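You operate a simulated robot arm through the tools that you are given. There is no shell and no other tool. Be economical: measure what you need, move in short steps, check, and stop when the job is done.

You are at the controls of a simulated two-armed robot. One attempt, no reset.

Task
Hold the tester, measure the lot 7 ring and tray it by size.
Fine: 48 to 52 mm goes in the green tray, else the orange; the fresh ring takes its place.

Only the result counts: the job must be done as asked and must still hold three seconds after the hand-in. Knocking over, shifting, dropping, spilling or breaking anything else fails it.

Robot
Two 6-joint arms with two-finger parallel grippers on one trunk, on a base that drives. Base frame: it is fixed to the floor where the robot stands at the start and does not move with it; the origin is under the middle of the robot, x ahead of it, y to its left, z up. Lengths are in m, angles in degrees, forces in N, time in s.
The left shoulder is at the start at [0.06, 0.187, 1.072], the right one opposite. With the tool pointing down near the work surface each hand reaches from about 0.22 to 0.62 m from the robot's upright axis, wherever it stands, measured 20 degrees to its own side. Places, roughly: bed of the ring tester [0.6, -0.3, 0.8]; tester slide [0.6, -0.3, 0.8]. Payload 1.57 kg a hand.
The tool frame of a hand sits at the grasp point between the pads (the TCP): z along the fingers, y along the line on which they close. The tips reach 0.03 m beyond it. The gripper opens to 0.11 m. The fingers are 0.024 m wide and 0.012 m thick; the gripper's body (0.048 by 0.112 m) begins 0.078 m behind the TCP.
Orientation is told as [roll, pitch, yaw] about the base's x, y, z axes, in that order, counted from this pose: with the fingers straight down and closing along the base's y, the tool's x points along the base's -x, its y along +y and its z along -z.

Tools
- The arms move only by the tool drive_tool. It takes "left_moves", "right_moves" or both (then of equal length, played together; a hand with none holds still); each is a list of rows, each an object (a shift or turn left out is 0, a gripper value left out holds the last) with "jaw": the finger opening in m, from 0 to 0.11; "xyz": the shift along the tool's x, y, z in m, a list of three; "rotation": the turn, a rotation vector about the tool's x, y, z in degrees, a list of three. In form: [{"jaw": jaw, "xyz": [dx, dy, dz], "rotation": [wx, wy, wz]}, ...]. A call has 1 to 20 rows; each row is the pose to reach, as a shift and turn from the pose commanded when the call began, along the tool's axes at that moment. A row lasts 0.2 s, in which the tool goes at most 0.05 m and 8.6 degrees; a call with a longer step from one row to the next is refused whole, and so is a gripper value outside its range. A pose out of reach is approached as far as the arm can. The call stops where the force on the tool passes 40 N (or 10 N more than at its start, if that is more) or the arm is blocked; 0.2 s more then pass. The fingers move at their own pace (about 0.153 m/s each) and stop on an object; they squeeze with about 33 N. The grip force told is the motor's: it shows also when the fingers shut on nothing. Time passes only in rows, and 0.2 s behind the last, so rows that repeat a pose let the fingers close. The reply holds the time, the measured pose of the TCP, the force on the tool along the base axes, the opening and the grip force, in the units named above and with some noise, with the torque about the TCP (base axes, N m) and any sound that the robot's microphone picked up.
- Cameras (640 x 400 px; columns grow to the right, rows downward): "scene" is now at [0.0129, -0.0339, 1.6158]; the picture's right is [-0.43, -0.90, 0.00], its down [-0.66, 0.31, -0.68] and it looks along [0.62, -0.30, -0.73] (base axes); focal length 254 px, centre (320, 200). "left" rides on the left gripper at [0.07, -0.016, -0.141] in its tool frame; the picture's right is [0.23, 0.97, 0.00], its down [-0.85, 0.20, -0.48] and it looks along [-0.47, 0.11, 0.88] (tool axes); focal length 222 px, centre (320, 200). "right" rides on the right gripper at [0.07, 0.016, -0.141] in its tool frame; the picture's right is [-0.23, 0.97, 0.00], its down [-0.86, -0.20, -0.48] and it looks along [-0.47, -0.11, 0.88] (tool axes); focal length 222 px, centre (320, 200). There is no depth. A picture from a camera that has moved, and an enlarged one, comes with that camera's place and axes in the base frame and with its lens.
- snapshot(camera): a new picture of that camera. No time passes.
- slide_trunk(by): slides the trunk up (or, below 0, down) by that many m; the arms and the scene camera ride with it, the base frame stays. It gives what a move gives, with no picture.
- steer(legs): drives the robot by 1 to 6 legs, each [ahead, left, turn to the left] in m, m and degrees, along the robot's own axes; the way and the turn of a leg run together, so that a leg with both is an arc; at most 1.5 m and 180 degrees a leg. The arms and the cameras ride along, it lands a little off, and it stops where it bumps. It gives what a move gives.
- pan_tilt(pan, tilt): turns the head with the scene camera to pan (to the left, within 86 degrees either way) and tilt (down, from -29 to 69), counted from straight ahead of the robot. It gives what a move gives.
- inspect(camera, box): a new picture of the part [left, top, right, bottom] of that camera's present view, enlarged. No time passes.
- job_done(): hands the job in; it is judged then, once.

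Work in short steps. Places have to be worked out from the pictures, the camera data and where the tool is seen: move nearer, look again, correct. Check each grasp and each placing, and mend what went wrong. You have 120 turns and 108 pictures in all, those below and enlarged ones among them. Open the grippers and draw the arms clear of the work before you hand the job in, unless the task says otherwise; then end with one line.

The tools are called after "Emit:" by a JSON object that holds its "op" and its "data". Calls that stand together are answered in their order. drive_tool: Moves the arms, as the interface text tells. Its arguments: {"type":"object","properties":{"left_moves":{"type":"array","items":{"type":"object","properties":{"jaw":{"type":"number"},"xyz":{"type":"array","items":{"type":"number"}},"rotation":{"type":"array","items":{"type":"number"}}}}},"right_moves":{"type":"array","items":{"type":"object","properties":{"jaw":{"type":"number"},"xyz":{"type":"array","items":{"type":"number"}},"rotation":{"type":"array","items":{"type":"number"}}}}}},"required":[]} The other tools are called the same way: slide_trunk (by) slides the trunk up or down; steer (legs) drives the base; pan_tilt (pan, tilt) turns the head that bears the scene camera; snapshot (camera) takes a picture; inspect (camera, box) takes an enlarged picture of a part of a camera's view; job_done () hands the job in.

At the start:

```text
t: 0.0
left_position: [0.4072, 0.0166, 1.1026]
left_tool_rot: [-0.1, 0.0, 0.1]
left_wrist_force: [-0.6, 0.8, -0.7]
left_moment: [0.01, 0.01, 0.01]
left_finger_gap: 0.1099
left_grip_force: 0.2
right_position: [0.3439, -0.3938, 1.0424]
right_tool_rot: [0.1, 0.0, 0.0]
right_wrist_force: [0.6, 0.5, 0.2]
right_moment: [-0.01, 0.01, 0.01]
right_finger_gap: 0.11
right_grip_force: 0.0
trunk travel left (down, up): [-0.7, 0.29]
robot x, y, heading: [-0.0, -0.0034, -0.3]
head pan, tilt: [-25.6, 46.8]
```

scene: 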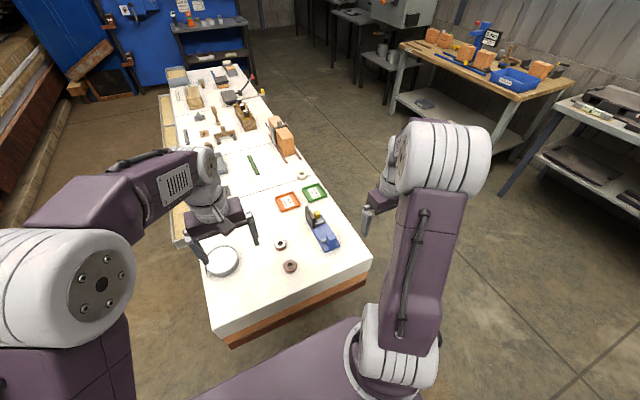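
right: 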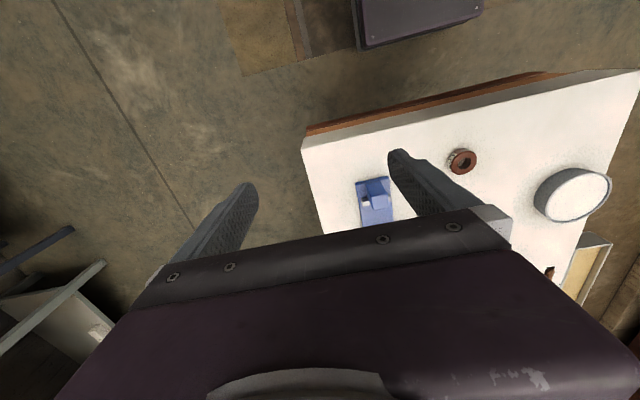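
left: 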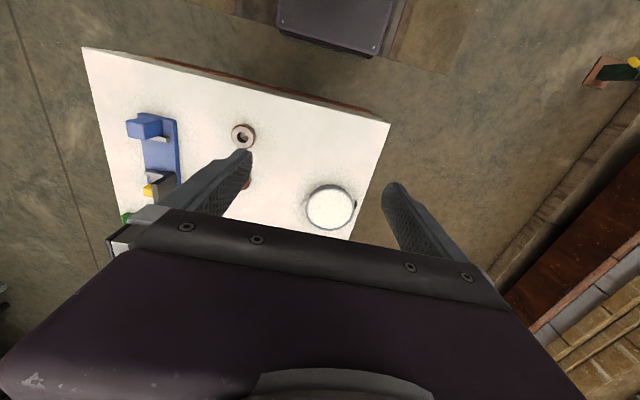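

The tester (blue) sits near the right edge, with several rings about. I enlarge the work area first.

Emit:
{"op": "inspect", "data": {"camera": "scene", "box": [260, 160, 360, 290]}}

Emit:
{"op": "inspect", "data": {"camera": "left", "box": [80, 80, 280, 240]}}

Emit:
{"op": "inspect", "data": {"camera": "right", "box": [300, 120, 520, 240]}}

```text
3.08 times, centred on (310, 225) of scene
camera zoom: at [0.0129, -0.0339, 1.6158], right [-0.43, -0.9, 0.0], down [-0.66, 0.31, -0.68], along [0.62, -0.3, -0.73], focal length 781 px, centre (351, 123)
```

zoom: 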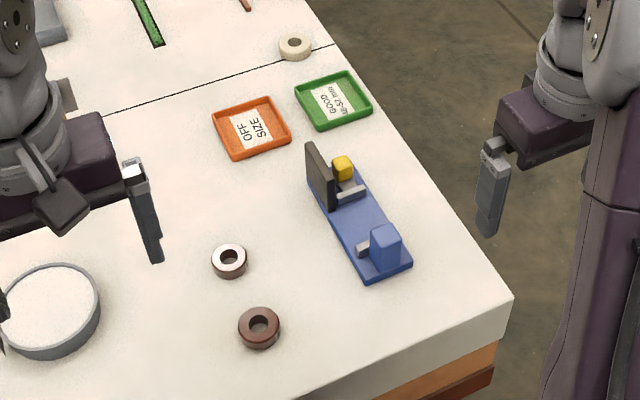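

```text
2.50 times, centred on (180, 160) of left
camera zoom: at [0.3369, -0.0006, 1.2447], right [-0.23, 0.97, 0.0], down [0.85, 0.2, 0.48], along [0.47, 0.11, -0.88], focal length 555 px, centre (670, 300)
```

zoom: 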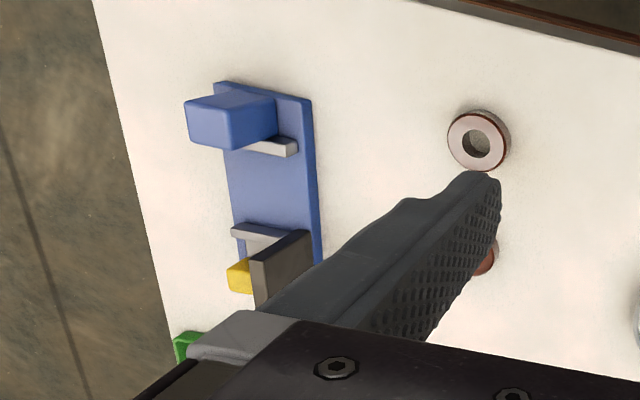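

```text
2.91 times, centred on (410, 180) of right
camera zoom: at [0.2745, -0.3773, 1.1855], right [0.23, 0.97, 0.0], down [0.86, -0.2, 0.48], along [0.47, -0.11, -0.88], focal length 646 px, centre (58, 258)
```

zoom: 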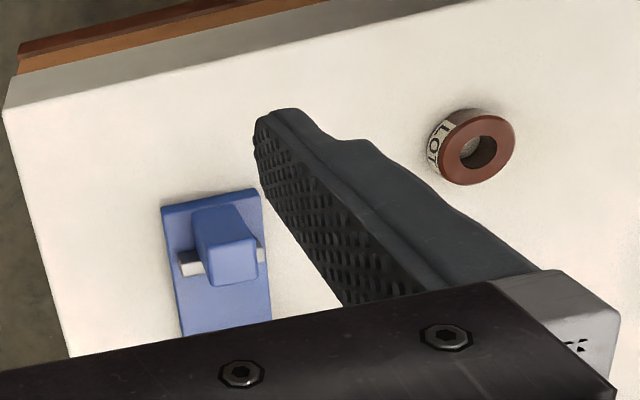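

Rings: A about [.585,-.14], B about [.48,-.14], a pale one about [.93,-.375]. The labels are on their sides; I enlarge further to read them, and look at the tester.

Emit:
{"op": "inspect", "data": {"camera": "right", "box": [436, 140, 486, 180]}}

Emit:
{"op": "inspect", "data": {"camera": "scene", "box": [300, 198, 350, 254]}}

Emit:
{"op": "inspect", "data": {"camera": "scene", "box": [265, 165, 335, 285]}}

```text
10.00 times, centred on (461, 160) of right
camera zoom: at [0.2745, -0.3773, 1.1855], right [0.23, 0.97, 0.0], down [0.86, -0.2, 0.48], along [0.47, -0.11, -0.88], focal length 2221 px, centre (-1090, 600)
```

zoom: 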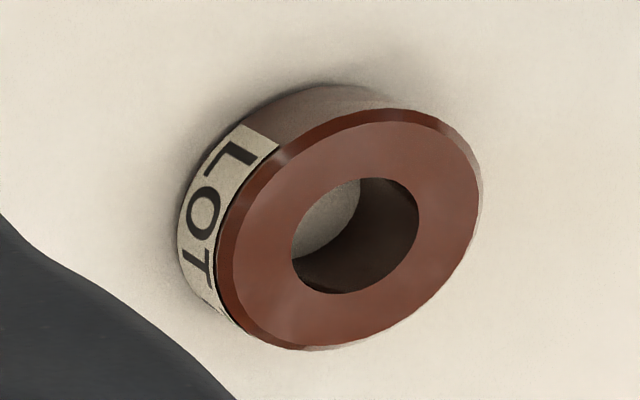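

```text
7.14 times, centred on (325, 226) of scene
camera zoom: at [0.0129, -0.0339, 1.6158], right [-0.43, -0.9, 0.0], down [-0.66, 0.31, -0.68], along [0.62, -0.3, -0.73], focal length 1812 px, centre (284, 14)
```

zoom: 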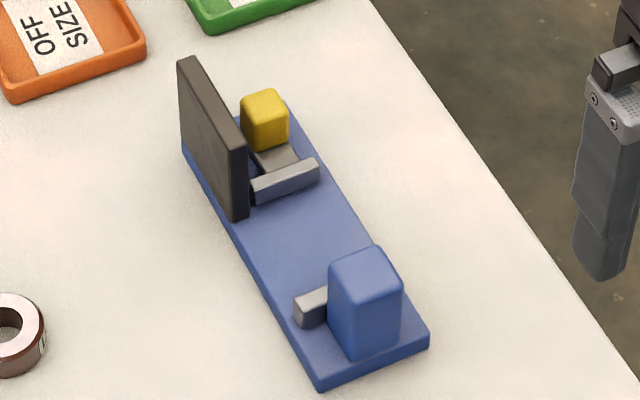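

```text
3.33 times, centred on (300, 225) of scene
camera zoom: at [0.0129, -0.0339, 1.6158], right [-0.43, -0.9, 0.0], down [-0.66, 0.31, -0.68], along [0.62, -0.3, -0.73], focal length 846 px, centre (387, 117)
```

zoom: 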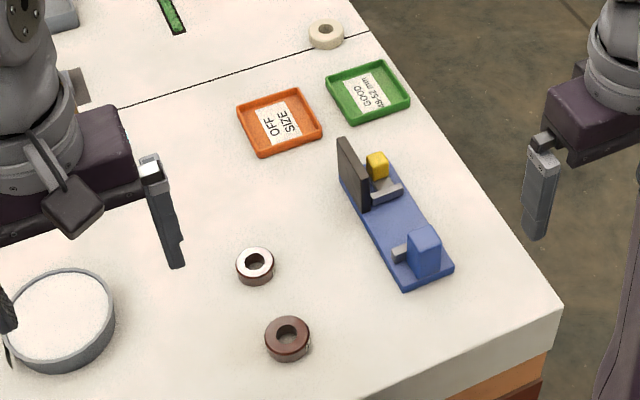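

Ring B's label reads "LOT …" with the digit further round on its -y side. I tilt the right hand to look from the right at both rings.

Emit:
{"op": "drive_tool", "data": {"right_moves": [{"xyz": [-0.012, 0, 0.0], "rotation": [-8, 0, 0]}, {"xyz": [-0.025, 0.0, 0.0], "rotation": [-16, 0, 0]}, {"xyz": [-0.04, 0.0, 0.0], "rotation": [-24, 0, 0]}, {"xyz": [-0.05, 0.01, 0.01], "rotation": [-32, 0, 0]}, {"xyz": [-0.06, 0.02, 0.02], "rotation": [-40, 0, 0]}]}}

Emit:
{"op": "snapshot", "data": {"camera": "right"}}

```text
t: 1.2
left_position: [0.4073, 0.016, 1.1021]
left_tool_rot: [0.0, -0.1, 0.0]
left_wrist_force: [0.6, 1.1, -0.4]
left_moment: [0.01, -0.02, -0.01]
left_finger_gap: 0.1098
left_grip_force: 0.0
right_position: [0.4029, -0.3738, 1.0243]
right_tool_rot: [40.1, -0.1, 0.0]
right_wrist_force: [0.5, -0.6, -0.1]
right_moment: [0.03, 0.01, -0.03]
right_finger_gap: 0.11
right_grip_force: 0.0
trunk travel left (down, up): [-0.7, 0.29]
robot x, y, heading: [0.0007, 0.0012, 0.1]
head pan, tilt: [-25.6, 46.8]
```

```text
98 pictures are left
camera right: at [0.3335, -0.4529, 1.1435], right [0.23, 0.74, 0.63], down [0.86, -0.46, 0.24], along [0.47, 0.48, -0.74], focal length 222 px, centre (320, 200)
```

right: 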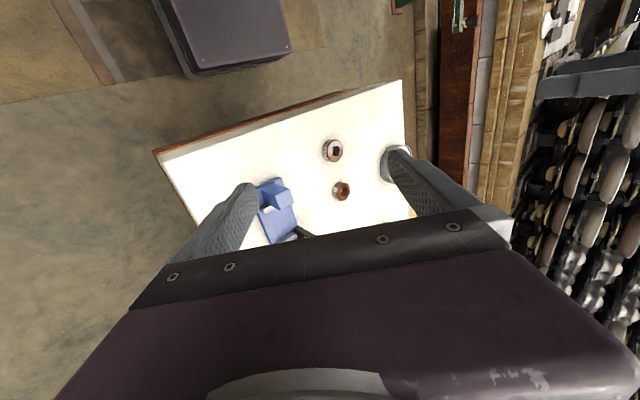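

Both rings are now in clear view from the right; I enlarge each.

Emit:
{"op": "inspect", "data": {"camera": "right", "box": [313, 132, 353, 207]}}

Emit:
{"op": "inspect", "data": {"camera": "right", "box": [240, 165, 320, 245]}}

```text
5.33 times, centred on (333, 170) of right
camera zoom: at [0.3335, -0.4529, 1.1435], right [0.23, 0.74, 0.63], down [0.86, -0.46, 0.24], along [0.47, 0.48, -0.74], focal length 1185 px, centre (251, 363)
```

zoom: 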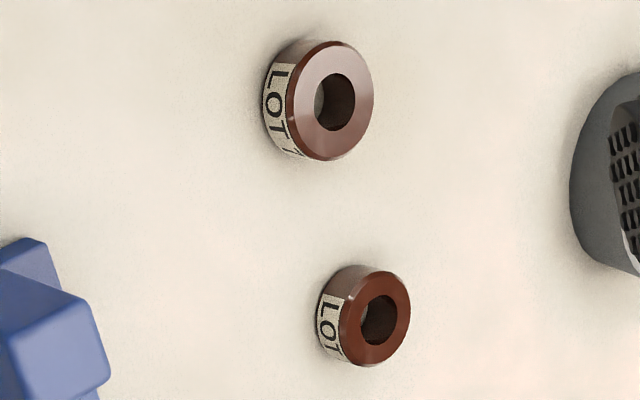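

```text
5.00 times, centred on (280, 205) of right
camera zoom: at [0.3335, -0.4529, 1.1435], right [0.23, 0.74, 0.63], down [0.86, -0.46, 0.24], along [0.47, 0.48, -0.74], focal length 1111 px, centre (520, 175)
```

zoom: 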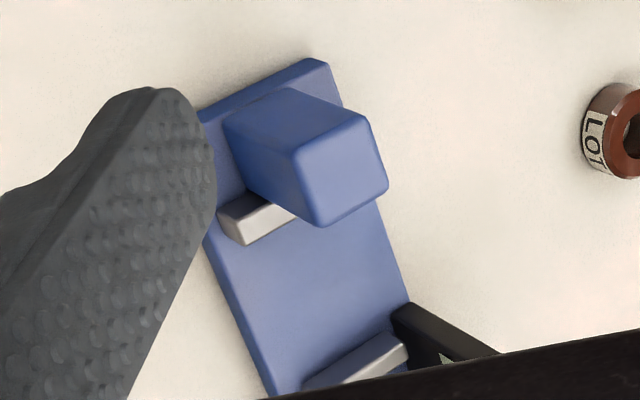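

The digit is just out of view; I shift the hand further ahead.

Emit:
{"op": "drive_tool", "data": {"right_moves": [{"xyz": [-0.04, 0, 0]}, {"xyz": [-0.08, 0, 0]}, {"xyz": [-0.12, 0.0, 0]}, {"xyz": [-0.15, 0.0, 0.0]}]}}

Emit:
{"op": "snapshot", "data": {"camera": "right"}}

```text
t: 2.2
left_position: [0.4069, 0.0161, 1.102]
left_tool_rot: [0.0, 0.0, -0.1]
left_wrist_force: [-0.4, -0.5, -0.4]
left_moment: [0.0, 0.01, -0.01]
left_finger_gap: 0.1102
left_grip_force: 0.1
right_position: [0.4889, -0.3535, 1.0218]
right_tool_rot: [40.0, 0.1, 0.1]
right_wrist_force: [-0.1, 0.7, 0.8]
right_moment: [-0.02, -0.02, 0.06]
right_finger_gap: 0.1099
right_grip_force: 0.1
right hand out of reach, approached as far as the arm can: row 2, 3, 4
trunk travel left (down, up): [-0.7, 0.29]
robot x, y, heading: [0.0008, -0.0004, -0.0]
head pan, tilt: [-25.6, 46.8]
```

```text
95 pictures are left
camera right: at [0.4192, -0.4321, 1.1421], right [0.23, 0.75, 0.63], down [0.86, -0.46, 0.24], along [0.47, 0.48, -0.74], focal length 222 px, centre (320, 200)
```

right: 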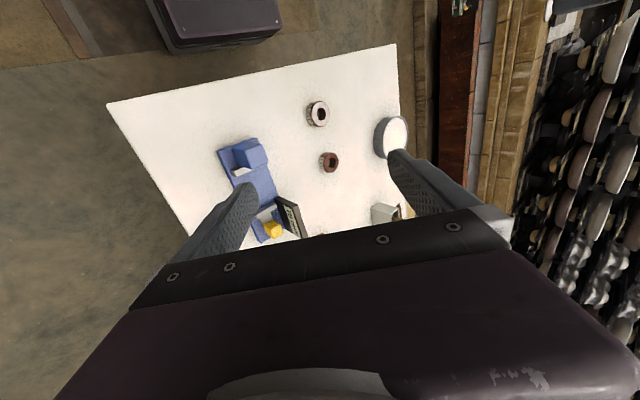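

Better angle, and the dial plate's marked face is visible. I enlarge the rings and the tester.

Emit:
{"op": "inspect", "data": {"camera": "right", "box": [300, 95, 344, 177]}}

Emit:
{"op": "inspect", "data": {"camera": "right", "box": [210, 130, 320, 245]}}

```text
4.88 times, centred on (322, 136) of right
camera zoom: at [0.4192, -0.4321, 1.1421], right [0.23, 0.75, 0.63], down [0.86, -0.46, 0.24], along [0.47, 0.48, -0.74], focal length 1084 px, centre (310, 512)
```

zoom: 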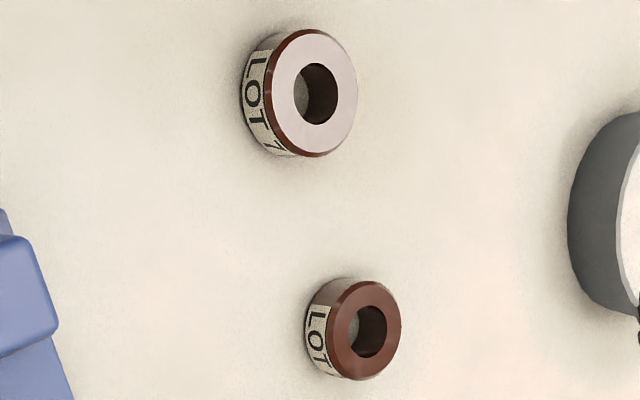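

```text
3.48 times, centred on (265, 188) of right
camera zoom: at [0.4192, -0.4321, 1.1421], right [0.23, 0.75, 0.63], down [0.86, -0.46, 0.24], along [0.47, 0.48, -0.74], focal length 773 px, centre (511, 244)
```

zoom: 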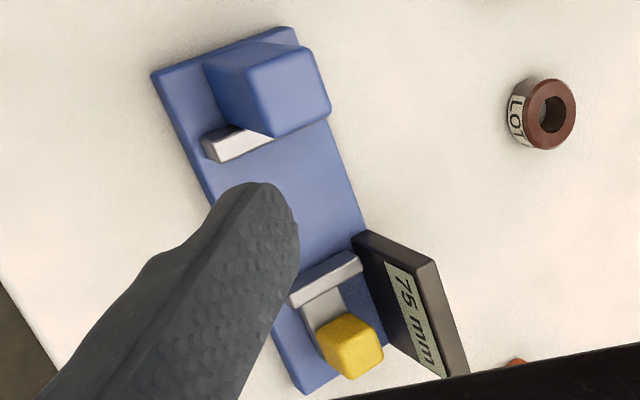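

The readout faces -y, so I'll work from the table's right side: the left hand can hold the anvil block and the right hand push the yellow slide. First I tuck the right hand back.

Emit:
{"op": "drive_tool", "data": {"right_moves": [{"xyz": [0.03, 0, 0], "rotation": [8, 0, 0]}, {"xyz": [0.06, 0, 0], "rotation": [16, 0, 0]}, {"xyz": [0.1, 0, -0.02], "rotation": [24, 0, 0]}, {"xyz": [0.13, 0, -0.04], "rotation": [32, 0, 0]}, {"xyz": [0.15, 0, -0.06], "rotation": [40, 0, 0]}]}}

Emit:
{"op": "steer", "data": {"legs": [[0, -1.0, 0], [0.6, 0, 0], [0, 0, 90]]}}

Emit:
{"op": "pan_tilt", "data": {"pan": 0, "tilt": 50}}

Emit:
{"op": "snapshot", "data": {"camera": "scene"}}

```text
t: 3.4
left_position: [0.4056, 0.0155, 1.1034]
left_tool_rot: [0.0, -0.1, 0.0]
left_wrist_force: [-0.5, -0.3, -0.4]
left_moment: [0.01, -0.03, 0.01]
left_finger_gap: 0.1101
left_grip_force: 0.2
right_position: [0.3378, -0.3945, 1.0638]
right_tool_rot: [-0.2, -0.1, 0.0]
right_wrist_force: [0.6, -0.4, -0.7]
right_moment: [-0.01, -0.01, 0.0]
right_finger_gap: 0.1099
right_grip_force: 0.0
trunk travel left (down, up): [-0.7, 0.29]
robot x, y, heading: [-0.0004, -0.0026, 0.0]
head pan, tilt: [-25.6, 46.8]
```

```text
t: 15.3
left_position: [0.6034, -0.5802, 1.1034]
left_tool_rot: [-0.1, -0.1, 88.0]
left_wrist_force: [0.3, -0.2, -1.0]
left_moment: [-0.01, -0.02, -0.01]
left_finger_gap: 0.1099
left_grip_force: 0.1
right_position: [1.0111, -0.6623, 1.0616]
right_tool_rot: [-0.1, 0.0, 88.1]
right_wrist_force: [1.0, 0.7, -0.5]
right_moment: [0.02, 0.03, -0.02]
right_finger_gap: 0.1102
right_grip_force: 0.0
trunk travel left (down, up): [-0.7, 0.29]
robot x, y, heading: [0.6048, -0.9862, 88.1]
head pan, tilt: [-25.6, 46.8]
```

```text
t: 16.2
left_position: [0.6043, -0.5802, 1.103]
left_tool_rot: [0.0, 0.0, 88.0]
left_wrist_force: [-0.1, 0.8, 0.2]
left_moment: [-0.01, 0.04, 0.0]
left_finger_gap: 0.1099
left_grip_force: 0.0
right_position: [1.0122, -0.6625, 1.0625]
right_tool_rot: [-0.1, 0.0, 88.0]
right_wrist_force: [0.2, 0.1, 0.1]
right_moment: [-0.03, 0.0, 0.01]
right_finger_gap: 0.11
right_grip_force: 0.1
trunk travel left (down, up): [-0.7, 0.29]
robot x, y, heading: [0.6035, -0.9881, 88.0]
head pan, tilt: [0.0, 50.0]
```

```text
92 pictures are left
camera scene: at [0.6072, -0.969, 1.6115], right [1.0, -0.04, 0.0], down [-0.03, -0.77, -0.64], along [0.02, 0.64, -0.77], focal length 254 px, centre (320, 200)
```

scene: 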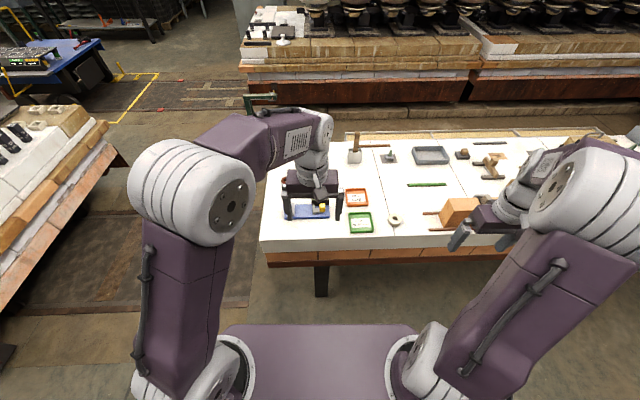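

The left arm blocks the view. I swing the left hand to the left and edge ahead by 0.1.

Emit:
{"op": "drive_tool", "data": {"left_moves": [{"xyz": [0, 0.05, 0]}, {"xyz": [0.0, 0.1, 0]}, {"xyz": [0.0, 0.15, 0]}, {"xyz": [0.0, 0.2, 0]}, {"xyz": [0.0, 0.25, 0]}]}}

Emit:
{"op": "steer", "data": {"legs": [[0.1, 0, 2]]}}

Emit:
{"op": "snapshot", "data": {"camera": "scene"}}

Emit:
{"op": "snapshot", "data": {"camera": "left"}}

```text
t: 17.4
left_position: [0.356, -0.5725, 1.105]
left_tool_rot: [-0.1, 0.0, 87.9]
left_wrist_force: [0.0, -0.1, -0.1]
left_moment: [-0.02, -0.04, -0.04]
left_finger_gap: 0.1099
left_grip_force: 0.0
right_position: [1.0105, -0.6628, 1.0636]
right_tool_rot: [-0.1, 0.0, 88.1]
right_wrist_force: [-0.5, 0.7, 0.0]
right_moment: [0.02, -0.02, -0.01]
right_finger_gap: 0.1099
right_grip_force: 0.0
trunk travel left (down, up): [-0.7, 0.29]
robot x, y, heading: [0.6052, -0.9871, 88.2]
head pan, tilt: [0.0, 50.0]
```

```text
t: 18.5
left_position: [0.3438, -0.4836, 1.104]
left_tool_rot: [0.0, -0.1, 90.1]
left_wrist_force: [0.3, -0.2, -0.2]
left_moment: [0.01, 0.0, 0.03]
left_finger_gap: 0.1101
left_grip_force: 0.0
right_position: [1.0031, -0.5496, 1.0634]
right_tool_rot: [0.0, 0.0, 90.0]
right_wrist_force: [-0.3, 0.5, 0.9]
right_moment: [-0.01, 0.0, 0.0]
right_finger_gap: 0.1098
right_grip_force: 0.2
trunk travel left (down, up): [-0.7, 0.29]
robot x, y, heading: [0.6083, -0.8893, 90.2]
head pan, tilt: [0.0, 50.0]
```

```text
91 pictures are left
camera scene: at [0.608, -0.8709, 1.6115], right [1.0, 0.0, 0.0], down [0.0, -0.77, -0.64], along [0.0, 0.64, -0.77], focal length 254 px, centre (320, 200)
```

scene: 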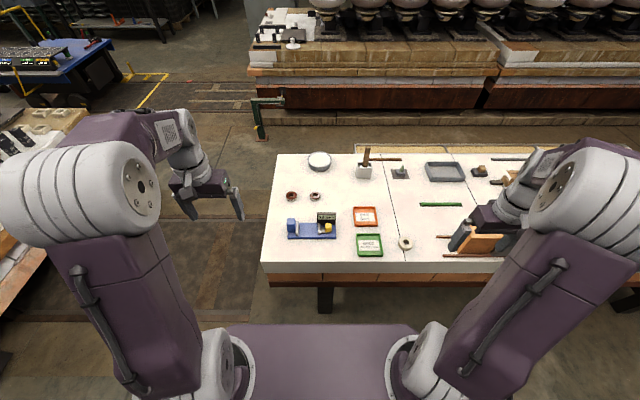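

```text
90 pictures are left
camera left: at [0.3607, -0.5534, 1.2458], right [-0.97, -0.23, 0.0], down [-0.2, 0.85, 0.48], along [-0.11, 0.47, -0.88], focal length 222 px, centre (320, 200)
```

left: 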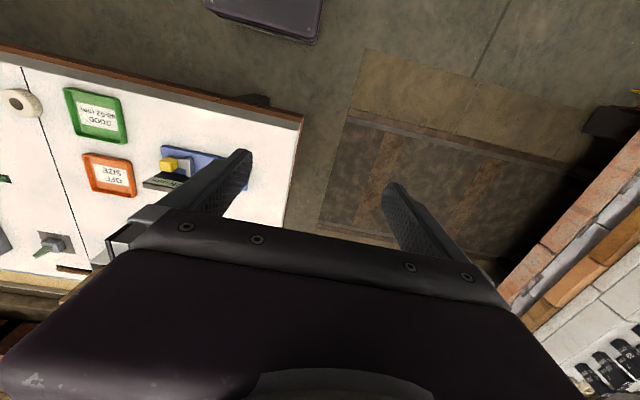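

Great overview; now I enlarge the rings, tester and pale ring from here.

Emit:
{"op": "inspect", "data": {"camera": "scene", "box": [280, 183, 330, 213]}}

Emit:
{"op": "inspect", "data": {"camera": "scene", "box": [275, 185, 425, 265]}}

Emit:
{"op": "inspect", "data": {"camera": "scene", "box": [390, 230, 420, 255]}}

```text
12.80 times, centred on (305, 198) of scene
camera zoom: at [0.608, -0.8709, 1.6115], right [1.0, 0.0, 0.0], down [0.0, -0.77, -0.64], along [0.0, 0.64, -0.77], focal length 3248 px, centre (512, 226)
```

zoom: 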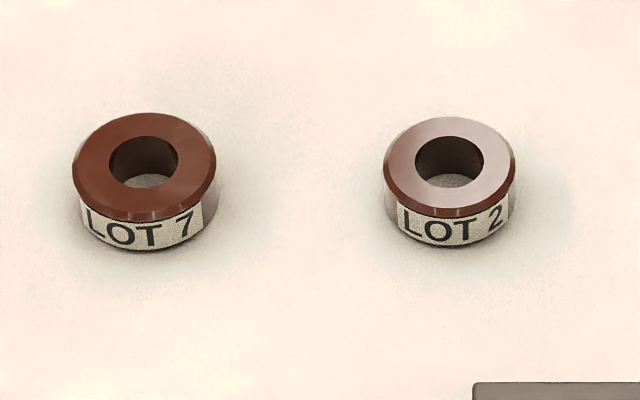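

```text
4.27 times, centred on (350, 225) of scene
camera zoom: at [0.608, -0.8709, 1.6115], right [1.0, 0.0, 0.0], down [0.0, -0.77, -0.64], along [0.0, 0.64, -0.77], focal length 1083 px, centre (192, 93)
```

zoom: 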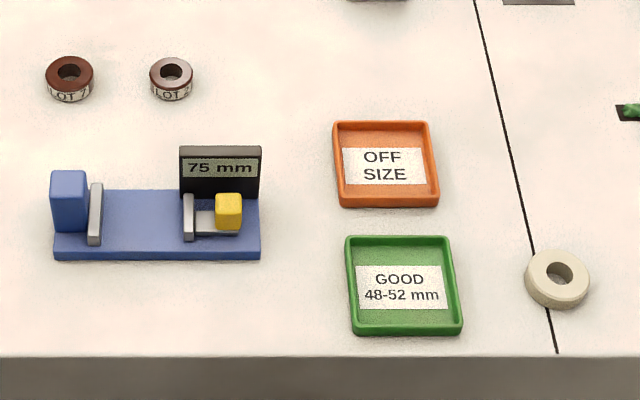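

```text
16.00 times, centred on (405, 242) of scene
camera zoom: at [0.608, -0.8709, 1.6115], right [1.0, 0.0, 0.0], down [0.0, -0.77, -0.64], along [0.0, 0.64, -0.77], focal length 4060 px, centre (-1040, -480)
```

zoom: 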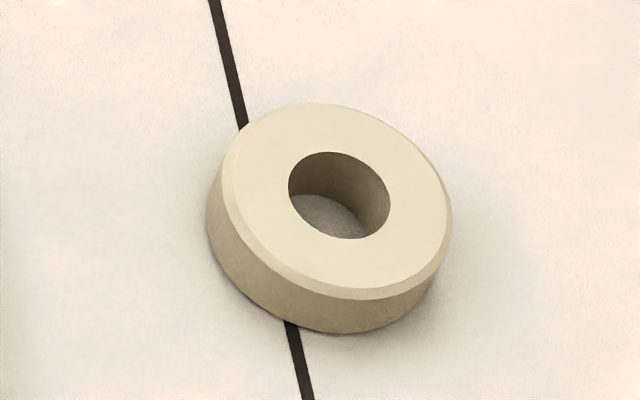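

Lot 7 is the nearer-the-end ring, about [.483,-.146]; the pale ring is the fresh one at about [.93,-.37]. Lot 7 is out of reach from this side, so I drive back to the front to fetch it.

Emit:
{"op": "steer", "data": {"legs": [[-0.15, 0, 0], [0, 0, -90], [-0.6, 0, 0], [0, 1.04, 0]]}}

Emit:
{"op": "drive_tool", "data": {"right_moves": [{"jaw": 0.08, "rotation": [0, 0, -8.5]}, {"rotation": [0, 0, -17]}, {"rotation": [0, 0, -25.5]}, {"rotation": [0, 0, -34]}, {"rotation": [0, 0, -42.5]}, {"rotation": [0, 0, -51]}, {"rotation": [0, 0, -59.5]}, {"rotation": [0, 0, -68]}, {"rotation": [0, 0, -76.5]}, {"rotation": [0, 0, -85]}, {"rotation": [0, 0, -90]}]}}

Emit:
{"op": "snapshot", "data": {"camera": "scene"}}

```text
t: 31.6
left_position: [0.4878, 0.2584, 1.104]
left_tool_rot: [0.1, 0.0, -3.5]
left_wrist_force: [-0.1, 0.3, 0.4]
left_moment: [-0.02, 0.0, 0.02]
left_finger_gap: 0.1101
left_grip_force: 0.1
right_position: [0.3786, -0.3943, 1.0627]
right_tool_rot: [0.0, 0.0, -3.6]
right_wrist_force: [-0.3, 0.2, 0.5]
right_moment: [-0.02, 0.01, 0.02]
right_finger_gap: 0.1101
right_grip_force: 0.1
trunk travel left (down, up): [-0.7, 0.29]
robot x, y, heading: [0.0701, 0.02, -3.8]
head pan, tilt: [0.0, 50.0]
```

```text
t: 34.0
left_position: [0.487, 0.2585, 1.1034]
left_tool_rot: [0.1, -0.1, -3.6]
left_wrist_force: [0.2, -0.1, 0.3]
left_moment: [-0.01, 0.01, -0.03]
left_finger_gap: 0.1101
left_grip_force: 0.0
right_position: [0.3798, -0.3935, 1.0617]
right_tool_rot: [0.0, 0.0, 86.5]
right_wrist_force: [-0.3, 0.5, -0.4]
right_moment: [0.0, 0.02, 0.01]
right_finger_gap: 0.0799
right_grip_force: 0.1
trunk travel left (down, up): [-0.7, 0.29]
robot x, y, heading: [0.0677, 0.0222, -3.8]
head pan, tilt: [0.0, 50.0]
```

```text
86 pictures are left
camera scene: at [0.0842, 0.0206, 1.6115], right [-0.06, -1.0, 0.0], down [-0.76, 0.05, -0.64], along [0.64, -0.04, -0.77], focal length 254 px, centre (320, 200)
```

scene: 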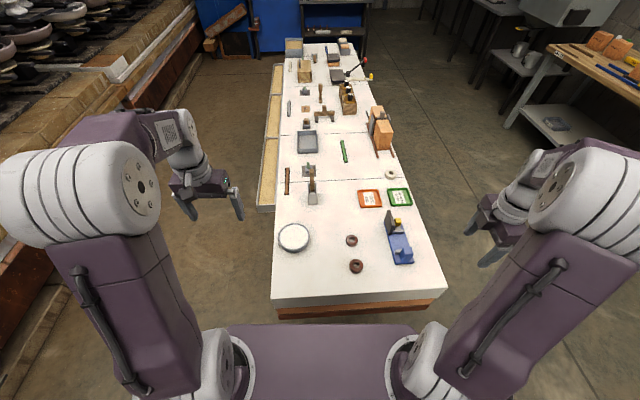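

I'm at [.07,.02]. I refine lot 7's position from this viewpoint.

Emit:
{"op": "inspect", "data": {"camera": "scene", "box": [330, 225, 380, 281]}}

```text
7.14 times, centred on (355, 253) of scene
camera zoom: at [0.0842, 0.0206, 1.6115], right [-0.06, -1.0, 0.0], down [-0.76, 0.05, -0.64], along [0.64, -0.04, -0.77], focal length 1812 px, centre (70, -179)
```

zoom: 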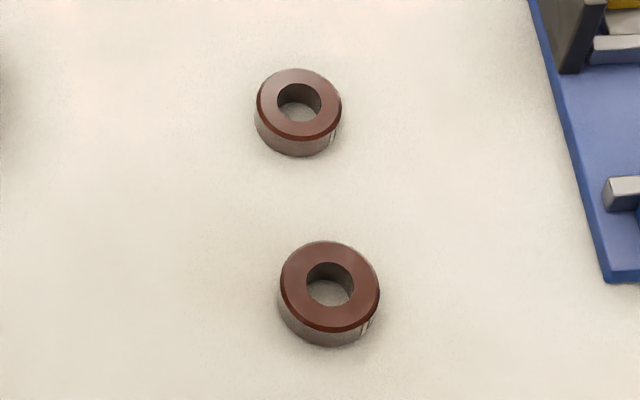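

Lot 7 is at about [.478,-.137]. I move the right hand above it at z 0.95 and look with its camera.

Emit:
{"op": "drive_tool", "data": {"right_moves": [{"xyz": [-0.045, -0.014, 0.0]}, {"xyz": [-0.09, -0.028, 0.0]}, {"xyz": [-0.132, -0.042, 0.02]}, {"xyz": [-0.175, -0.055, 0.04]}, {"xyz": [-0.218, -0.068, 0.06]}, {"xyz": [-0.262, -0.082, 0.08]}, {"xyz": [-0.262, -0.082, 0.11]}]}}

Emit:
{"op": "snapshot", "data": {"camera": "right"}}

```text
refused: row 6 steps farther than a row can; nothing moved
```

```text
84 pictures are left
camera right: at [0.3589, -0.4623, 1.2044], right [-0.96, 0.29, 0.0], down [0.25, 0.84, 0.48], along [0.14, 0.46, -0.88], focal length 222 px, centre (320, 200)
```

right: 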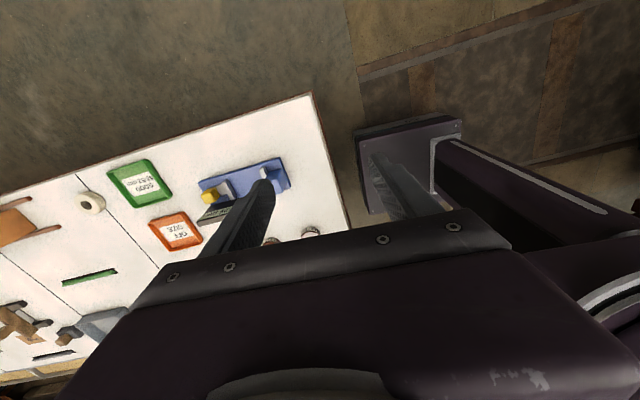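

A row was slightly too long; I split it finer.

Emit:
{"op": "drive_tool", "data": {"right_moves": [{"xyz": [-0.038, -0.012, 0.0]}, {"xyz": [-0.076, -0.024, 0.0]}, {"xyz": [-0.114, -0.036, 0.015]}, {"xyz": [-0.152, -0.048, 0.03]}, {"xyz": [-0.19, -0.06, 0.05]}, {"xyz": [-0.228, -0.072, 0.07]}, {"xyz": [-0.262, -0.082, 0.09]}, {"xyz": [-0.262, -0.082, 0.11]}]}}

Emit:
{"op": "snapshot", "data": {"camera": "right"}}

```text
t: 35.8
left_position: [0.4879, 0.2585, 1.103]
left_tool_rot: [0.0, 0.0, -3.5]
left_wrist_force: [0.2, -0.6, -1.2]
left_moment: [0.0, -0.04, 0.0]
left_finger_gap: 0.11
left_grip_force: 0.2
right_position: [0.4761, -0.1389, 0.9495]
right_tool_rot: [0.0, 0.0, 86.3]
right_wrist_force: [0.8, -0.4, -0.2]
right_moment: [0.05, 0.01, 0.03]
right_finger_gap: 0.0799
right_grip_force: 0.1
trunk travel left (down, up): [-0.7, 0.29]
robot x, y, heading: [0.0638, 0.0283, -3.5]
head pan, tilt: [0.0, 50.0]
```

```text
83 pictures are left
camera right: at [0.4552, -0.2062, 1.0924], right [-0.96, 0.29, 0.0], down [0.25, 0.84, 0.48], along [0.14, 0.46, -0.88], focal length 222 px, centre (320, 200)
```

right: 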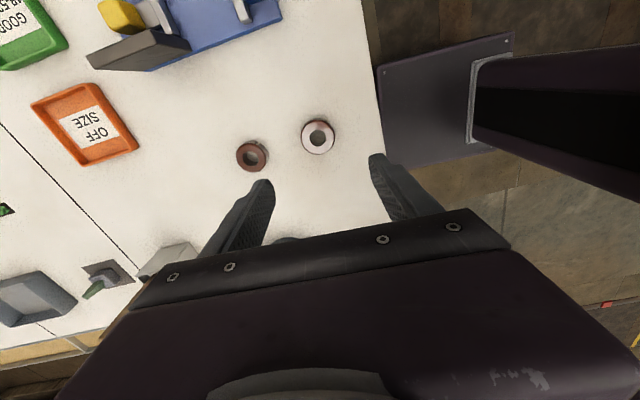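

The camera gives lot 7 at [.479,-.138], almost under the hand. I descend to z≈0.80 and check.

Emit:
{"op": "drive_tool", "data": {"right_moves": [{"xyz": [-0.001, -0.003, 0.04]}, {"xyz": [-0.001, -0.003, 0.08]}, {"xyz": [-0.001, -0.003, 0.12]}, {"xyz": [-0.001, -0.003, 0.145]}]}}

Emit:
{"op": "snapshot", "data": {"camera": "right"}}

```text
t: 36.8
left_position: [0.4881, 0.2577, 1.102]
left_tool_rot: [0.0, 0.0, -3.7]
left_wrist_force: [0.2, 0.3, -0.9]
left_moment: [0.01, 0.01, -0.01]
left_finger_gap: 0.1099
left_grip_force: 0.1
right_position: [0.4793, -0.1385, 0.8048]
right_tool_rot: [0.0, 0.0, 86.4]
right_wrist_force: [0.0, -0.5, 0.1]
right_moment: [-0.01, 0.04, 0.03]
right_finger_gap: 0.0802
right_grip_force: 0.1
trunk travel left (down, up): [-0.7, 0.29]
robot x, y, heading: [0.0705, 0.0239, -3.7]
head pan, tilt: [0.0, 50.0]
```

```text
82 pictures are left
camera right: at [0.4585, -0.2064, 0.9486], right [-0.96, 0.29, 0.0], down [0.25, 0.84, 0.48], along [0.14, 0.46, -0.88], focal length 222 px, centre (320, 200)
```

right: 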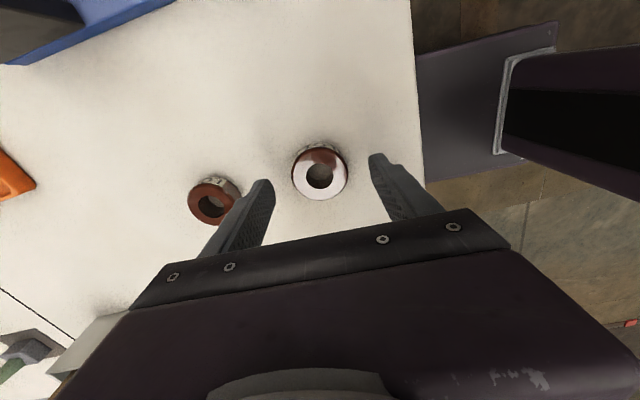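

Centred. I descend 0.02 more and close.

Emit:
{"op": "drive_tool", "data": {"right_moves": [{"xyz": [0, 0, 0.01]}, {"xyz": [0, 0, 0.02]}, {"xyz": [0, 0, 0.02], "jaw": 0.06}, {"xyz": [0, 0, 0.02], "jaw": 0.03}, {"xyz": [0, 0, 0.02], "jaw": 0.03}, {"xyz": [0, 0, 0.02], "jaw": 0.03}]}}

```text
t: 38.2
left_position: [0.4876, 0.2584, 1.104]
left_tool_rot: [0.0, 0.0, -3.6]
left_wrist_force: [0.6, -1.2, 0.9]
left_moment: [0.05, -0.01, 0.01]
left_finger_gap: 0.1101
left_grip_force: 0.1
right_position: [0.4806, -0.1386, 0.787]
right_tool_rot: [0.0, 0.0, 86.3]
right_wrist_force: [-1.2, 0.5, 0.2]
right_moment: [0.01, 0.03, -0.01]
right_finger_gap: 0.0488
right_grip_force: 33.1
trunk travel left (down, up): [-0.7, 0.29]
robot x, y, heading: [0.0679, 0.0229, -3.8]
head pan, tilt: [0.0, 50.0]
```

Gripped at 48.8 mm opening. Original place recorded as [.480,-.1385], TCP z .787; I lift straight up and check.

Emit:
{"op": "drive_tool", "data": {"right_moves": [{"xyz": [0, 0, -0.03]}, {"xyz": [0, 0, -0.07]}, {"xyz": [0, 0, -0.11]}, {"xyz": [0, 0, -0.15]}, {"xyz": [0, 0, -0.19]}, {"xyz": [0, 0, -0.23]}, {"xyz": [0, 0, -0.26]}, {"xyz": [0.03, 0.02, -0.28]}, {"xyz": [0.06, 0.04, -0.28]}, {"xyz": [0.09, 0.06, -0.28]}, {"xyz": [0.12, 0.08, -0.28]}]}}

Emit:
{"op": "snapshot", "data": {"camera": "right"}}

```text
t: 40.6
left_position: [0.4863, 0.2565, 1.1037]
left_tool_rot: [0.0, -0.2, -3.6]
left_wrist_force: [-0.1, 0.4, -0.1]
left_moment: [0.05, 0.01, 0.0]
left_finger_gap: 0.1103
left_grip_force: 0.0
right_position: [0.3935, -0.2545, 1.0696]
right_tool_rot: [0.0, -0.1, 86.5]
right_wrist_force: [-0.5, -0.7, -0.8]
right_moment: [0.0, 0.01, -0.01]
right_finger_gap: 0.0489
right_grip_force: 32.4
trunk travel left (down, up): [-0.7, 0.29]
robot x, y, heading: [0.0635, 0.0167, -3.9]
head pan, tilt: [0.0, 50.0]
```

```text
81 pictures are left
camera right: at [0.3729, -0.3223, 1.2117], right [-0.96, 0.29, 0.0], down [0.25, 0.84, 0.48], along [0.14, 0.46, -0.88], focal length 222 px, centre (320, 200)
```

right: 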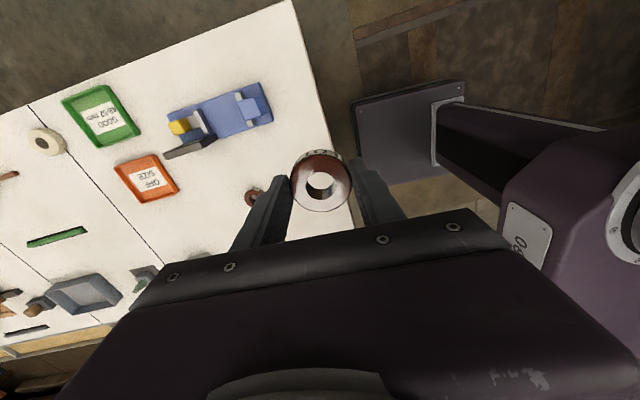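

Held well. I now drive round to the right side, aiming for axis x≈0.54.

Emit:
{"op": "steer", "data": {"legs": [[0, 0, 3.8], [0, -1.03, 0], [0.47, 0, 0], [0, 0, 90]]}}

```text
t: 52.8
left_position: [0.281, -0.6205, 1.1023]
left_tool_rot: [0.0, -0.1, 91.6]
left_wrist_force: [0.0, 0.0, 0.1]
left_moment: [0.0, 0.0, 0.01]
left_finger_gap: 0.11
left_grip_force: 0.0
right_position: [0.7988, -0.6677, 1.0698]
right_tool_rot: [-0.1, 0.0, -178.5]
right_wrist_force: [-0.4, 1.1, -0.4]
right_moment: [0.02, 0.0, 0.01]
right_finger_gap: 0.0486
right_grip_force: 33.2
trunk travel left (down, up): [-0.7, 0.29]
robot x, y, heading: [0.5563, -1.0163, 91.5]
head pan, tilt: [0.0, 50.0]
```

Now ahead 0.16 with a small heading correction, then look.

Emit:
{"op": "steer", "data": {"legs": [[0.16, 0, -1.5]]}}

Emit:
{"op": "snapshot", "data": {"camera": "scene"}}

Emit:
{"op": "snapshot", "data": {"camera": "right"}}

```text
t: 54.2
left_position: [0.2866, -0.4583, 1.1053]
left_tool_rot: [0.0, -0.1, 90.3]
left_wrist_force: [0.5, 0.0, 0.5]
left_moment: [-0.01, 0.0, 0.0]
left_finger_gap: 0.1099
left_grip_force: 0.0
right_position: [0.8021, -0.5172, 1.07]
right_tool_rot: [-0.1, 0.0, -179.7]
right_wrist_force: [-0.7, 1.1, 0.5]
right_moment: [0.02, -0.02, 0.0]
right_finger_gap: 0.0489
right_grip_force: 33.3
trunk travel left (down, up): [-0.7, 0.29]
robot x, y, heading: [0.5524, -0.8616, 90.4]
head pan, tilt: [0.0, 50.0]
```

```text
80 pictures are left
camera scene: at [0.5534, -0.846, 1.6115], right [1.0, 0.01, 0.0], down [0.0, -0.77, -0.64], along [0.0, 0.64, -0.77], focal length 254 px, centre (320, 200)
```

scene: 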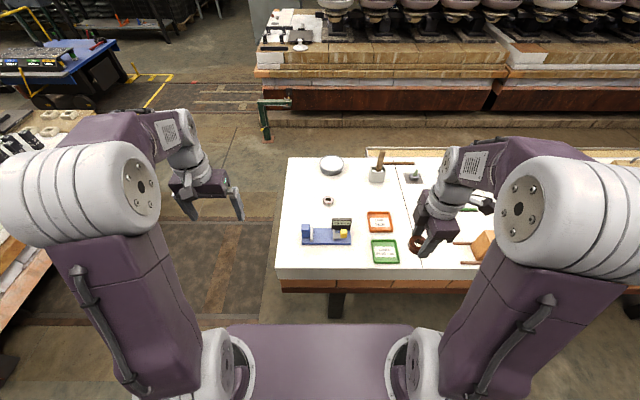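

```text
79 pictures are left
camera right: at [0.8732, -0.5332, 1.2124], right [-0.22, -0.98, 0.0], down [-0.86, 0.19, 0.48], along [-0.47, 0.11, -0.88], focal length 222 px, centre (320, 200)
```

right: 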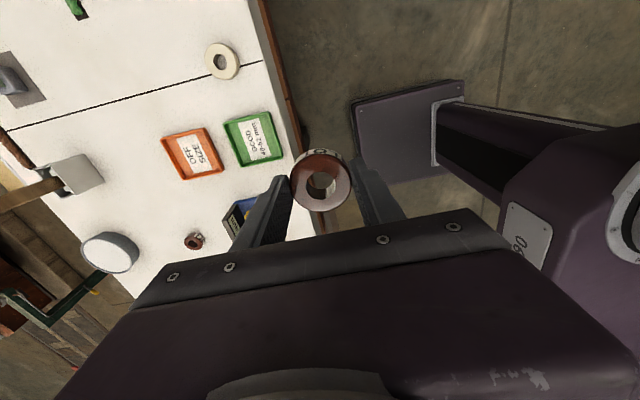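

I enlarge the tester from the scene camera for exact geometry.

Emit:
{"op": "inspect", "data": {"camera": "scene", "box": [295, 210, 359, 250]}}

```text
10.00 times, centred on (327, 230) of scene
camera zoom: at [0.5534, -0.846, 1.6115], right [1.0, 0.01, 0.0], down [0.0, -0.77, -0.64], along [0.0, 0.64, -0.77], focal length 2538 px, centre (250, -100)
```

zoom: 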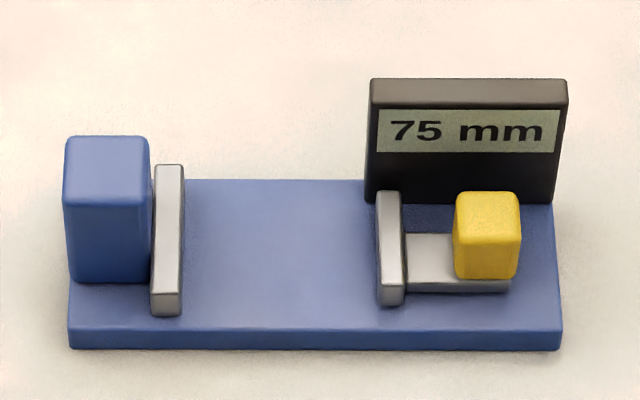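

Tester geometry: bed top z≈.766, bed centre about [.561,-.317], anvil face x≈.524, slide face x≈.598. I carry the ring above the bed.

Emit:
{"op": "drive_tool", "data": {"right_moves": [{"xyz": [-0.035, -0.028, 0]}, {"xyz": [-0.07, -0.056, 0]}, {"xyz": [-0.105, -0.084, 0]}, {"xyz": [-0.14, -0.112, 0.01]}, {"xyz": [-0.175, -0.14, 0.03]}, {"xyz": [-0.21, -0.17, 0.05]}, {"xyz": [-0.243, -0.2, 0.07]}, {"xyz": [-0.243, -0.2, 0.11]}, {"xyz": [-0.243, -0.2, 0.15]}, {"xyz": [-0.243, -0.2, 0.19]}, {"xyz": [-0.243, -0.2, 0.22]}]}}

Emit:
{"op": "inspect", "data": {"camera": "scene", "box": [280, 185, 376, 255]}}

Emit:
{"op": "snapshot", "data": {"camera": "right"}}

```text
refused: row 6 steps farther than a row can; nothing moved
```

```text
5.71 times, centred on (328, 220) of scene
camera zoom: at [0.5534, -0.846, 1.6115], right [1.0, 0.01, 0.0], down [0.0, -0.77, -0.64], along [0.0, 0.64, -0.77], focal length 1450 px, centre (274, 86)
```

zoom: 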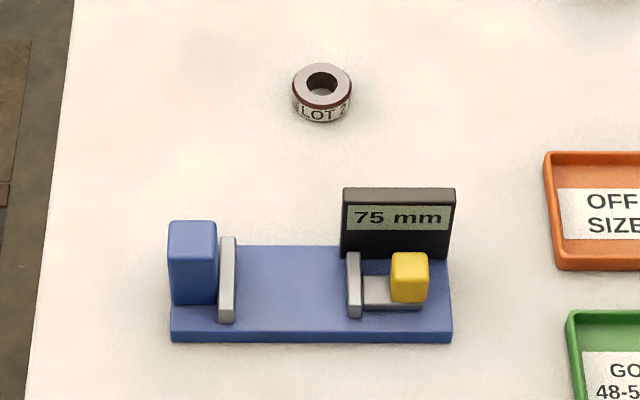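

```text
76 pictures are left
camera right: at [0.8732, -0.5332, 1.2124], right [-0.22, -0.98, 0.0], down [-0.86, 0.19, 0.48], along [-0.47, 0.11, -0.88], focal length 222 px, centre (320, 200)
```

right: 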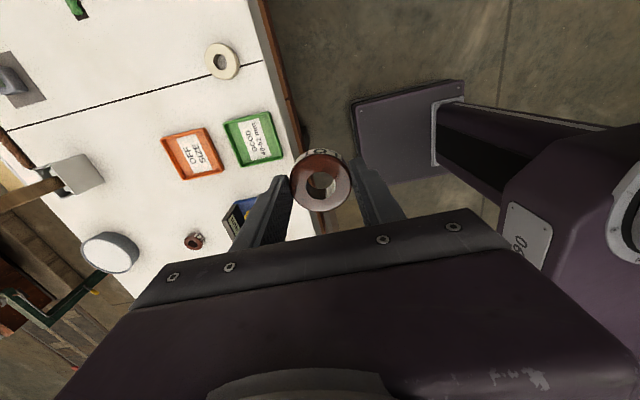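

Again a row slightly too long; I use smaller steps.

Emit:
{"op": "drive_tool", "data": {"right_moves": [{"xyz": [-0.035, -0.028, 0]}, {"xyz": [-0.07, -0.056, 0]}, {"xyz": [-0.105, -0.084, 0]}, {"xyz": [-0.14, -0.112, 0]}, {"xyz": [-0.175, -0.14, 0.01]}, {"xyz": [-0.21, -0.17, 0.02]}, {"xyz": [-0.243, -0.2, 0.03]}, {"xyz": [-0.243, -0.2, 0.07]}, {"xyz": [-0.243, -0.2, 0.11]}, {"xyz": [-0.243, -0.2, 0.15]}, {"xyz": [-0.243, -0.2, 0.19]}, {"xyz": [-0.243, -0.2, 0.21]}]}}

Emit:
{"op": "inspect", "data": {"camera": "scene", "box": [280, 185, 376, 255]}}

Emit:
{"op": "snapshot", "data": {"camera": "right"}}

```text
t: 56.8
left_position: [0.2873, -0.4571, 1.1042]
left_tool_rot: [0.0, 0.0, 90.3]
left_wrist_force: [0.0, 0.2, 0.0]
left_moment: [-0.04, -0.02, -0.03]
left_finger_gap: 0.11
left_grip_force: 0.0
right_position: [0.5597, -0.3178, 0.859]
right_tool_rot: [0.1, 0.1, -179.8]
right_wrist_force: [-0.5, -0.7, -0.5]
right_moment: [0.02, 0.0, -0.01]
right_finger_gap: 0.0489
right_grip_force: 33.6
trunk travel left (down, up): [-0.7, 0.29]
robot x, y, heading: [0.5514, -0.8622, 90.3]
head pan, tilt: [0.0, 50.0]
```

```text
5.71 times, centred on (328, 220) of scene
camera zoom: at [0.5532, -0.8431, 1.6115], right [1.0, 0.01, 0.0], down [0.0, -0.77, -0.64], along [0.0, 0.64, -0.77], focal length 1450 px, centre (274, 86)
```

zoom: 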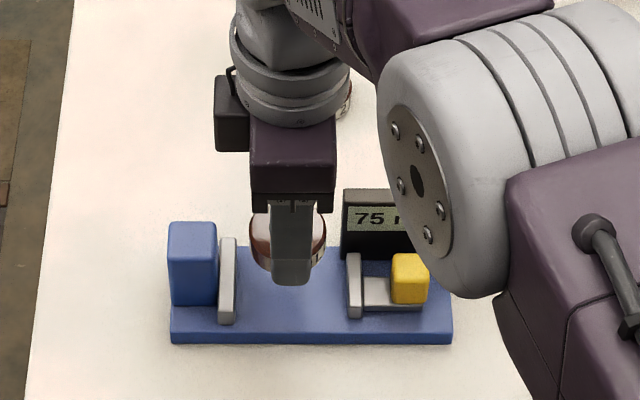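

```text
74 pictures are left
camera right: at [0.6301, -0.3328, 1.0011], right [-0.22, -0.97, 0.0], down [-0.86, 0.2, 0.48], along [-0.47, 0.11, -0.88], focal length 222 px, centre (320, 200)
```

right: 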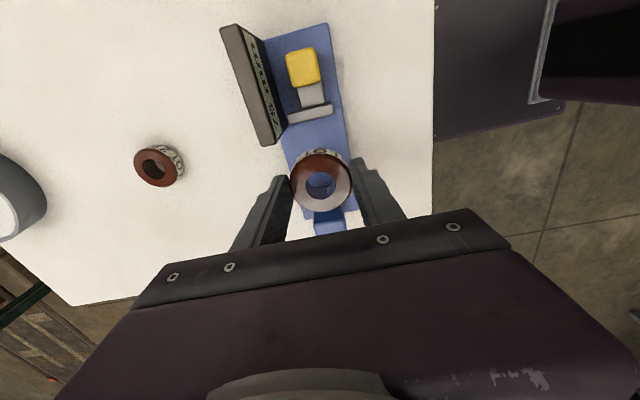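

Ring sits over the bed, aligned between the pads. I lower in small steps to TCP z≈.806.

Emit:
{"op": "drive_tool", "data": {"right_moves": [{"xyz": [0, 0, 0.02]}, {"xyz": [0, 0, 0.04]}, {"xyz": [0, 0, 0.048]}, {"xyz": [0, 0, 0.052]}]}}

Emit:
{"op": "inspect", "data": {"camera": "right", "box": [200, 80, 440, 230]}}

```text
t: 57.8
left_position: [0.287, -0.4577, 1.1039]
left_tool_rot: [0.0, 0.0, 90.2]
left_wrist_force: [-0.3, 0.1, -0.4]
left_moment: [0.02, 0.03, 0.0]
left_finger_gap: 0.1104
left_grip_force: 0.1
right_position: [0.5593, -0.318, 0.808]
right_tool_rot: [0.0, 0.1, -179.6]
right_wrist_force: [0.9, 0.3, -0.3]
right_moment: [-0.05, 0.01, -0.02]
right_finger_gap: 0.049
right_grip_force: 33.6
trunk travel left (down, up): [-0.7, 0.29]
robot x, y, heading: [0.552, -0.8625, 90.3]
head pan, tilt: [0.0, 50.0]
```

```text
2.67 times, centred on (320, 155) of right
camera zoom: at [0.6291, -0.334, 0.95], right [-0.22, -0.98, 0.0], down [-0.86, 0.19, 0.48], along [-0.47, 0.11, -0.88], focal length 592 px, centre (320, 320)
```

zoom: 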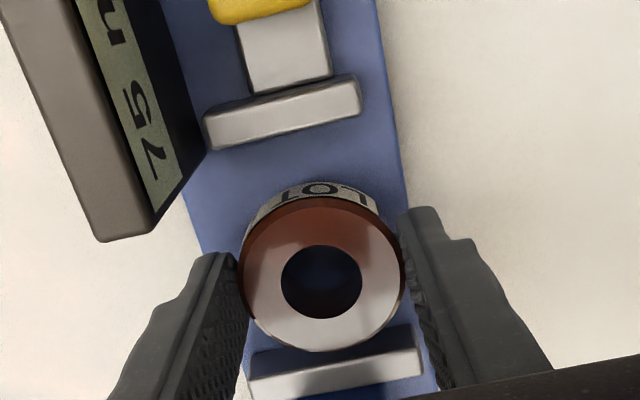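

No contact yet. I lower by up to 6 mm more in 1.5 mm steps, watching the force.

Emit:
{"op": "drive_tool", "data": {"right_moves": [{"xyz": [0.002, 0, 0.0015]}, {"xyz": [0.002, 0, 0.003]}, {"xyz": [0.002, 0, 0.0045]}]}}

```text
t: 58.6
left_position: [0.2882, -0.458, 1.1047]
left_tool_rot: [0.0, 0.0, 90.3]
left_wrist_force: [-0.2, -0.5, -0.3]
left_moment: [-0.02, 0.01, -0.03]
left_finger_gap: 0.1098
left_grip_force: 0.0
right_position: [0.5607, -0.3166, 0.8037]
right_tool_rot: [0.0, 0.0, -179.7]
right_wrist_force: [-0.6, 0.2, -0.8]
right_moment: [-0.01, -0.02, 0.02]
right_finger_gap: 0.0486
right_grip_force: 32.7
trunk travel left (down, up): [-0.7, 0.29]
robot x, y, heading: [0.5497, -0.8632, 90.4]
head pan, tilt: [0.0, 50.0]
```

Emit:
{"op": "drive_tool", "data": {"right_moves": [{"xyz": [0, 0, 0.001]}, {"xyz": [0, 0, 0.002]}]}}

```text
t: 59.2
left_position: [0.2877, -0.4586, 1.1038]
left_tool_rot: [0.0, -0.1, 90.3]
left_wrist_force: [-0.6, 0.3, 1.5]
left_moment: [0.03, 0.02, 0.0]
left_finger_gap: 0.11
left_grip_force: 0.1
right_position: [0.5617, -0.3176, 0.8012]
right_tool_rot: [-0.1, 0.0, -179.6]
right_wrist_force: [0.0, 0.1, 4.1]
right_moment: [-0.07, -0.05, -0.02]
right_finger_gap: 0.0487
right_grip_force: 33.0
trunk travel left (down, up): [-0.7, 0.29]
robot x, y, heading: [0.5551, -0.8621, 90.1]
head pan, tilt: [0.0, 50.0]
```

A 4 N push shows the ring on the bed. I open gently and rise straight up.

Emit:
{"op": "drive_tool", "data": {"right_moves": [{"jaw": 0.055}, {"jaw": 0.066}, {"jaw": 0.066}, {"xyz": [0, 0, -0.02]}, {"xyz": [0, 0, -0.05]}, {"xyz": [0, 0, -0.09]}, {"xyz": [0, 0, -0.13]}, {"xyz": [0.03, 0, -0.16]}, {"xyz": [0.06, 0, -0.19]}, {"xyz": [0.1, 0, -0.2]}, {"xyz": [0.14, 0, -0.2]}]}}

Emit:
{"op": "inspect", "data": {"camera": "scene", "box": [280, 185, 376, 255]}}

```text
t: 61.6
left_position: [0.2882, -0.4579, 1.1048]
left_tool_rot: [0.1, -0.1, 90.3]
left_wrist_force: [0.0, 0.5, 0.5]
left_moment: [0.03, 0.06, 0.03]
left_finger_gap: 0.1097
left_grip_force: 0.1
right_position: [0.7039, -0.3179, 1.0013]
right_tool_rot: [0.0, -0.1, -179.7]
right_wrist_force: [-1.3, 0.1, -0.5]
right_moment: [0.0, 0.02, -0.02]
right_finger_gap: 0.066
right_grip_force: 0.1
trunk travel left (down, up): [-0.7, 0.29]
robot x, y, heading: [0.5507, -0.8612, 90.2]
head pan, tilt: [0.0, 50.0]
```

```text
5.71 times, centred on (328, 220) of scene
camera zoom: at [0.5553, -0.8436, 1.6115], right [1.0, 0.01, 0.0], down [0.0, -0.77, -0.64], along [0.0, 0.64, -0.77], focal length 1450 px, centre (274, 86)
```

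zoom: 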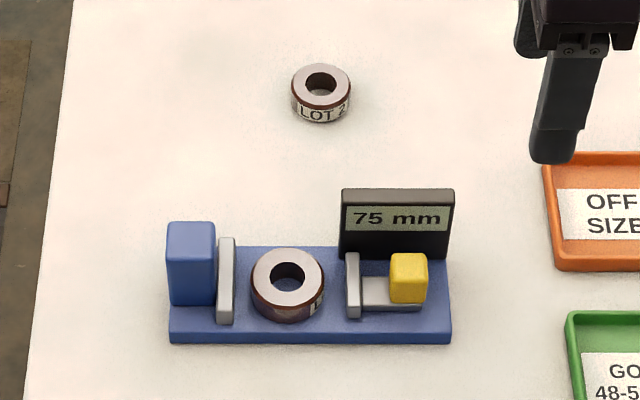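

Ring is nicely on the bed. Now I rotate the left hand by -90° to close along y for gripping the anvil block.

Emit:
{"op": "drive_tool", "data": {"left_moves": [{"jaw": 0.06, "rotation": [0, 0, 8.5]}, {"rotation": [0, 0, 17]}, {"rotation": [0, 0, 25.5]}, {"rotation": [0, 0, 34]}, {"rotation": [0, 0, 42.5]}, {"rotation": [0, 0, 51]}, {"rotation": [0, 0, 59.5]}, {"rotation": [0, 0, 68]}, {"rotation": [0, 0, 76.5]}, {"rotation": [0, 0, 85]}, {"rotation": [0, 0, 90.3]}]}}

```text
t: 64.0
left_position: [0.2873, -0.4574, 1.1033]
left_tool_rot: [0.0, 0.0, -0.1]
left_wrist_force: [-0.1, 0.5, 0.2]
left_moment: [0.03, -0.04, 0.0]
left_finger_gap: 0.0597
left_grip_force: 0.0
right_position: [0.7013, -0.3191, 1.0017]
right_tool_rot: [0.0, 0.0, -179.7]
right_wrist_force: [0.1, -0.2, 0.3]
right_moment: [0.04, -0.03, 0.01]
right_finger_gap: 0.066
right_grip_force: 0.0
trunk travel left (down, up): [-0.7, 0.29]
robot x, y, heading: [0.5535, -0.8631, 90.3]
head pan, tilt: [0.0, 50.0]
```

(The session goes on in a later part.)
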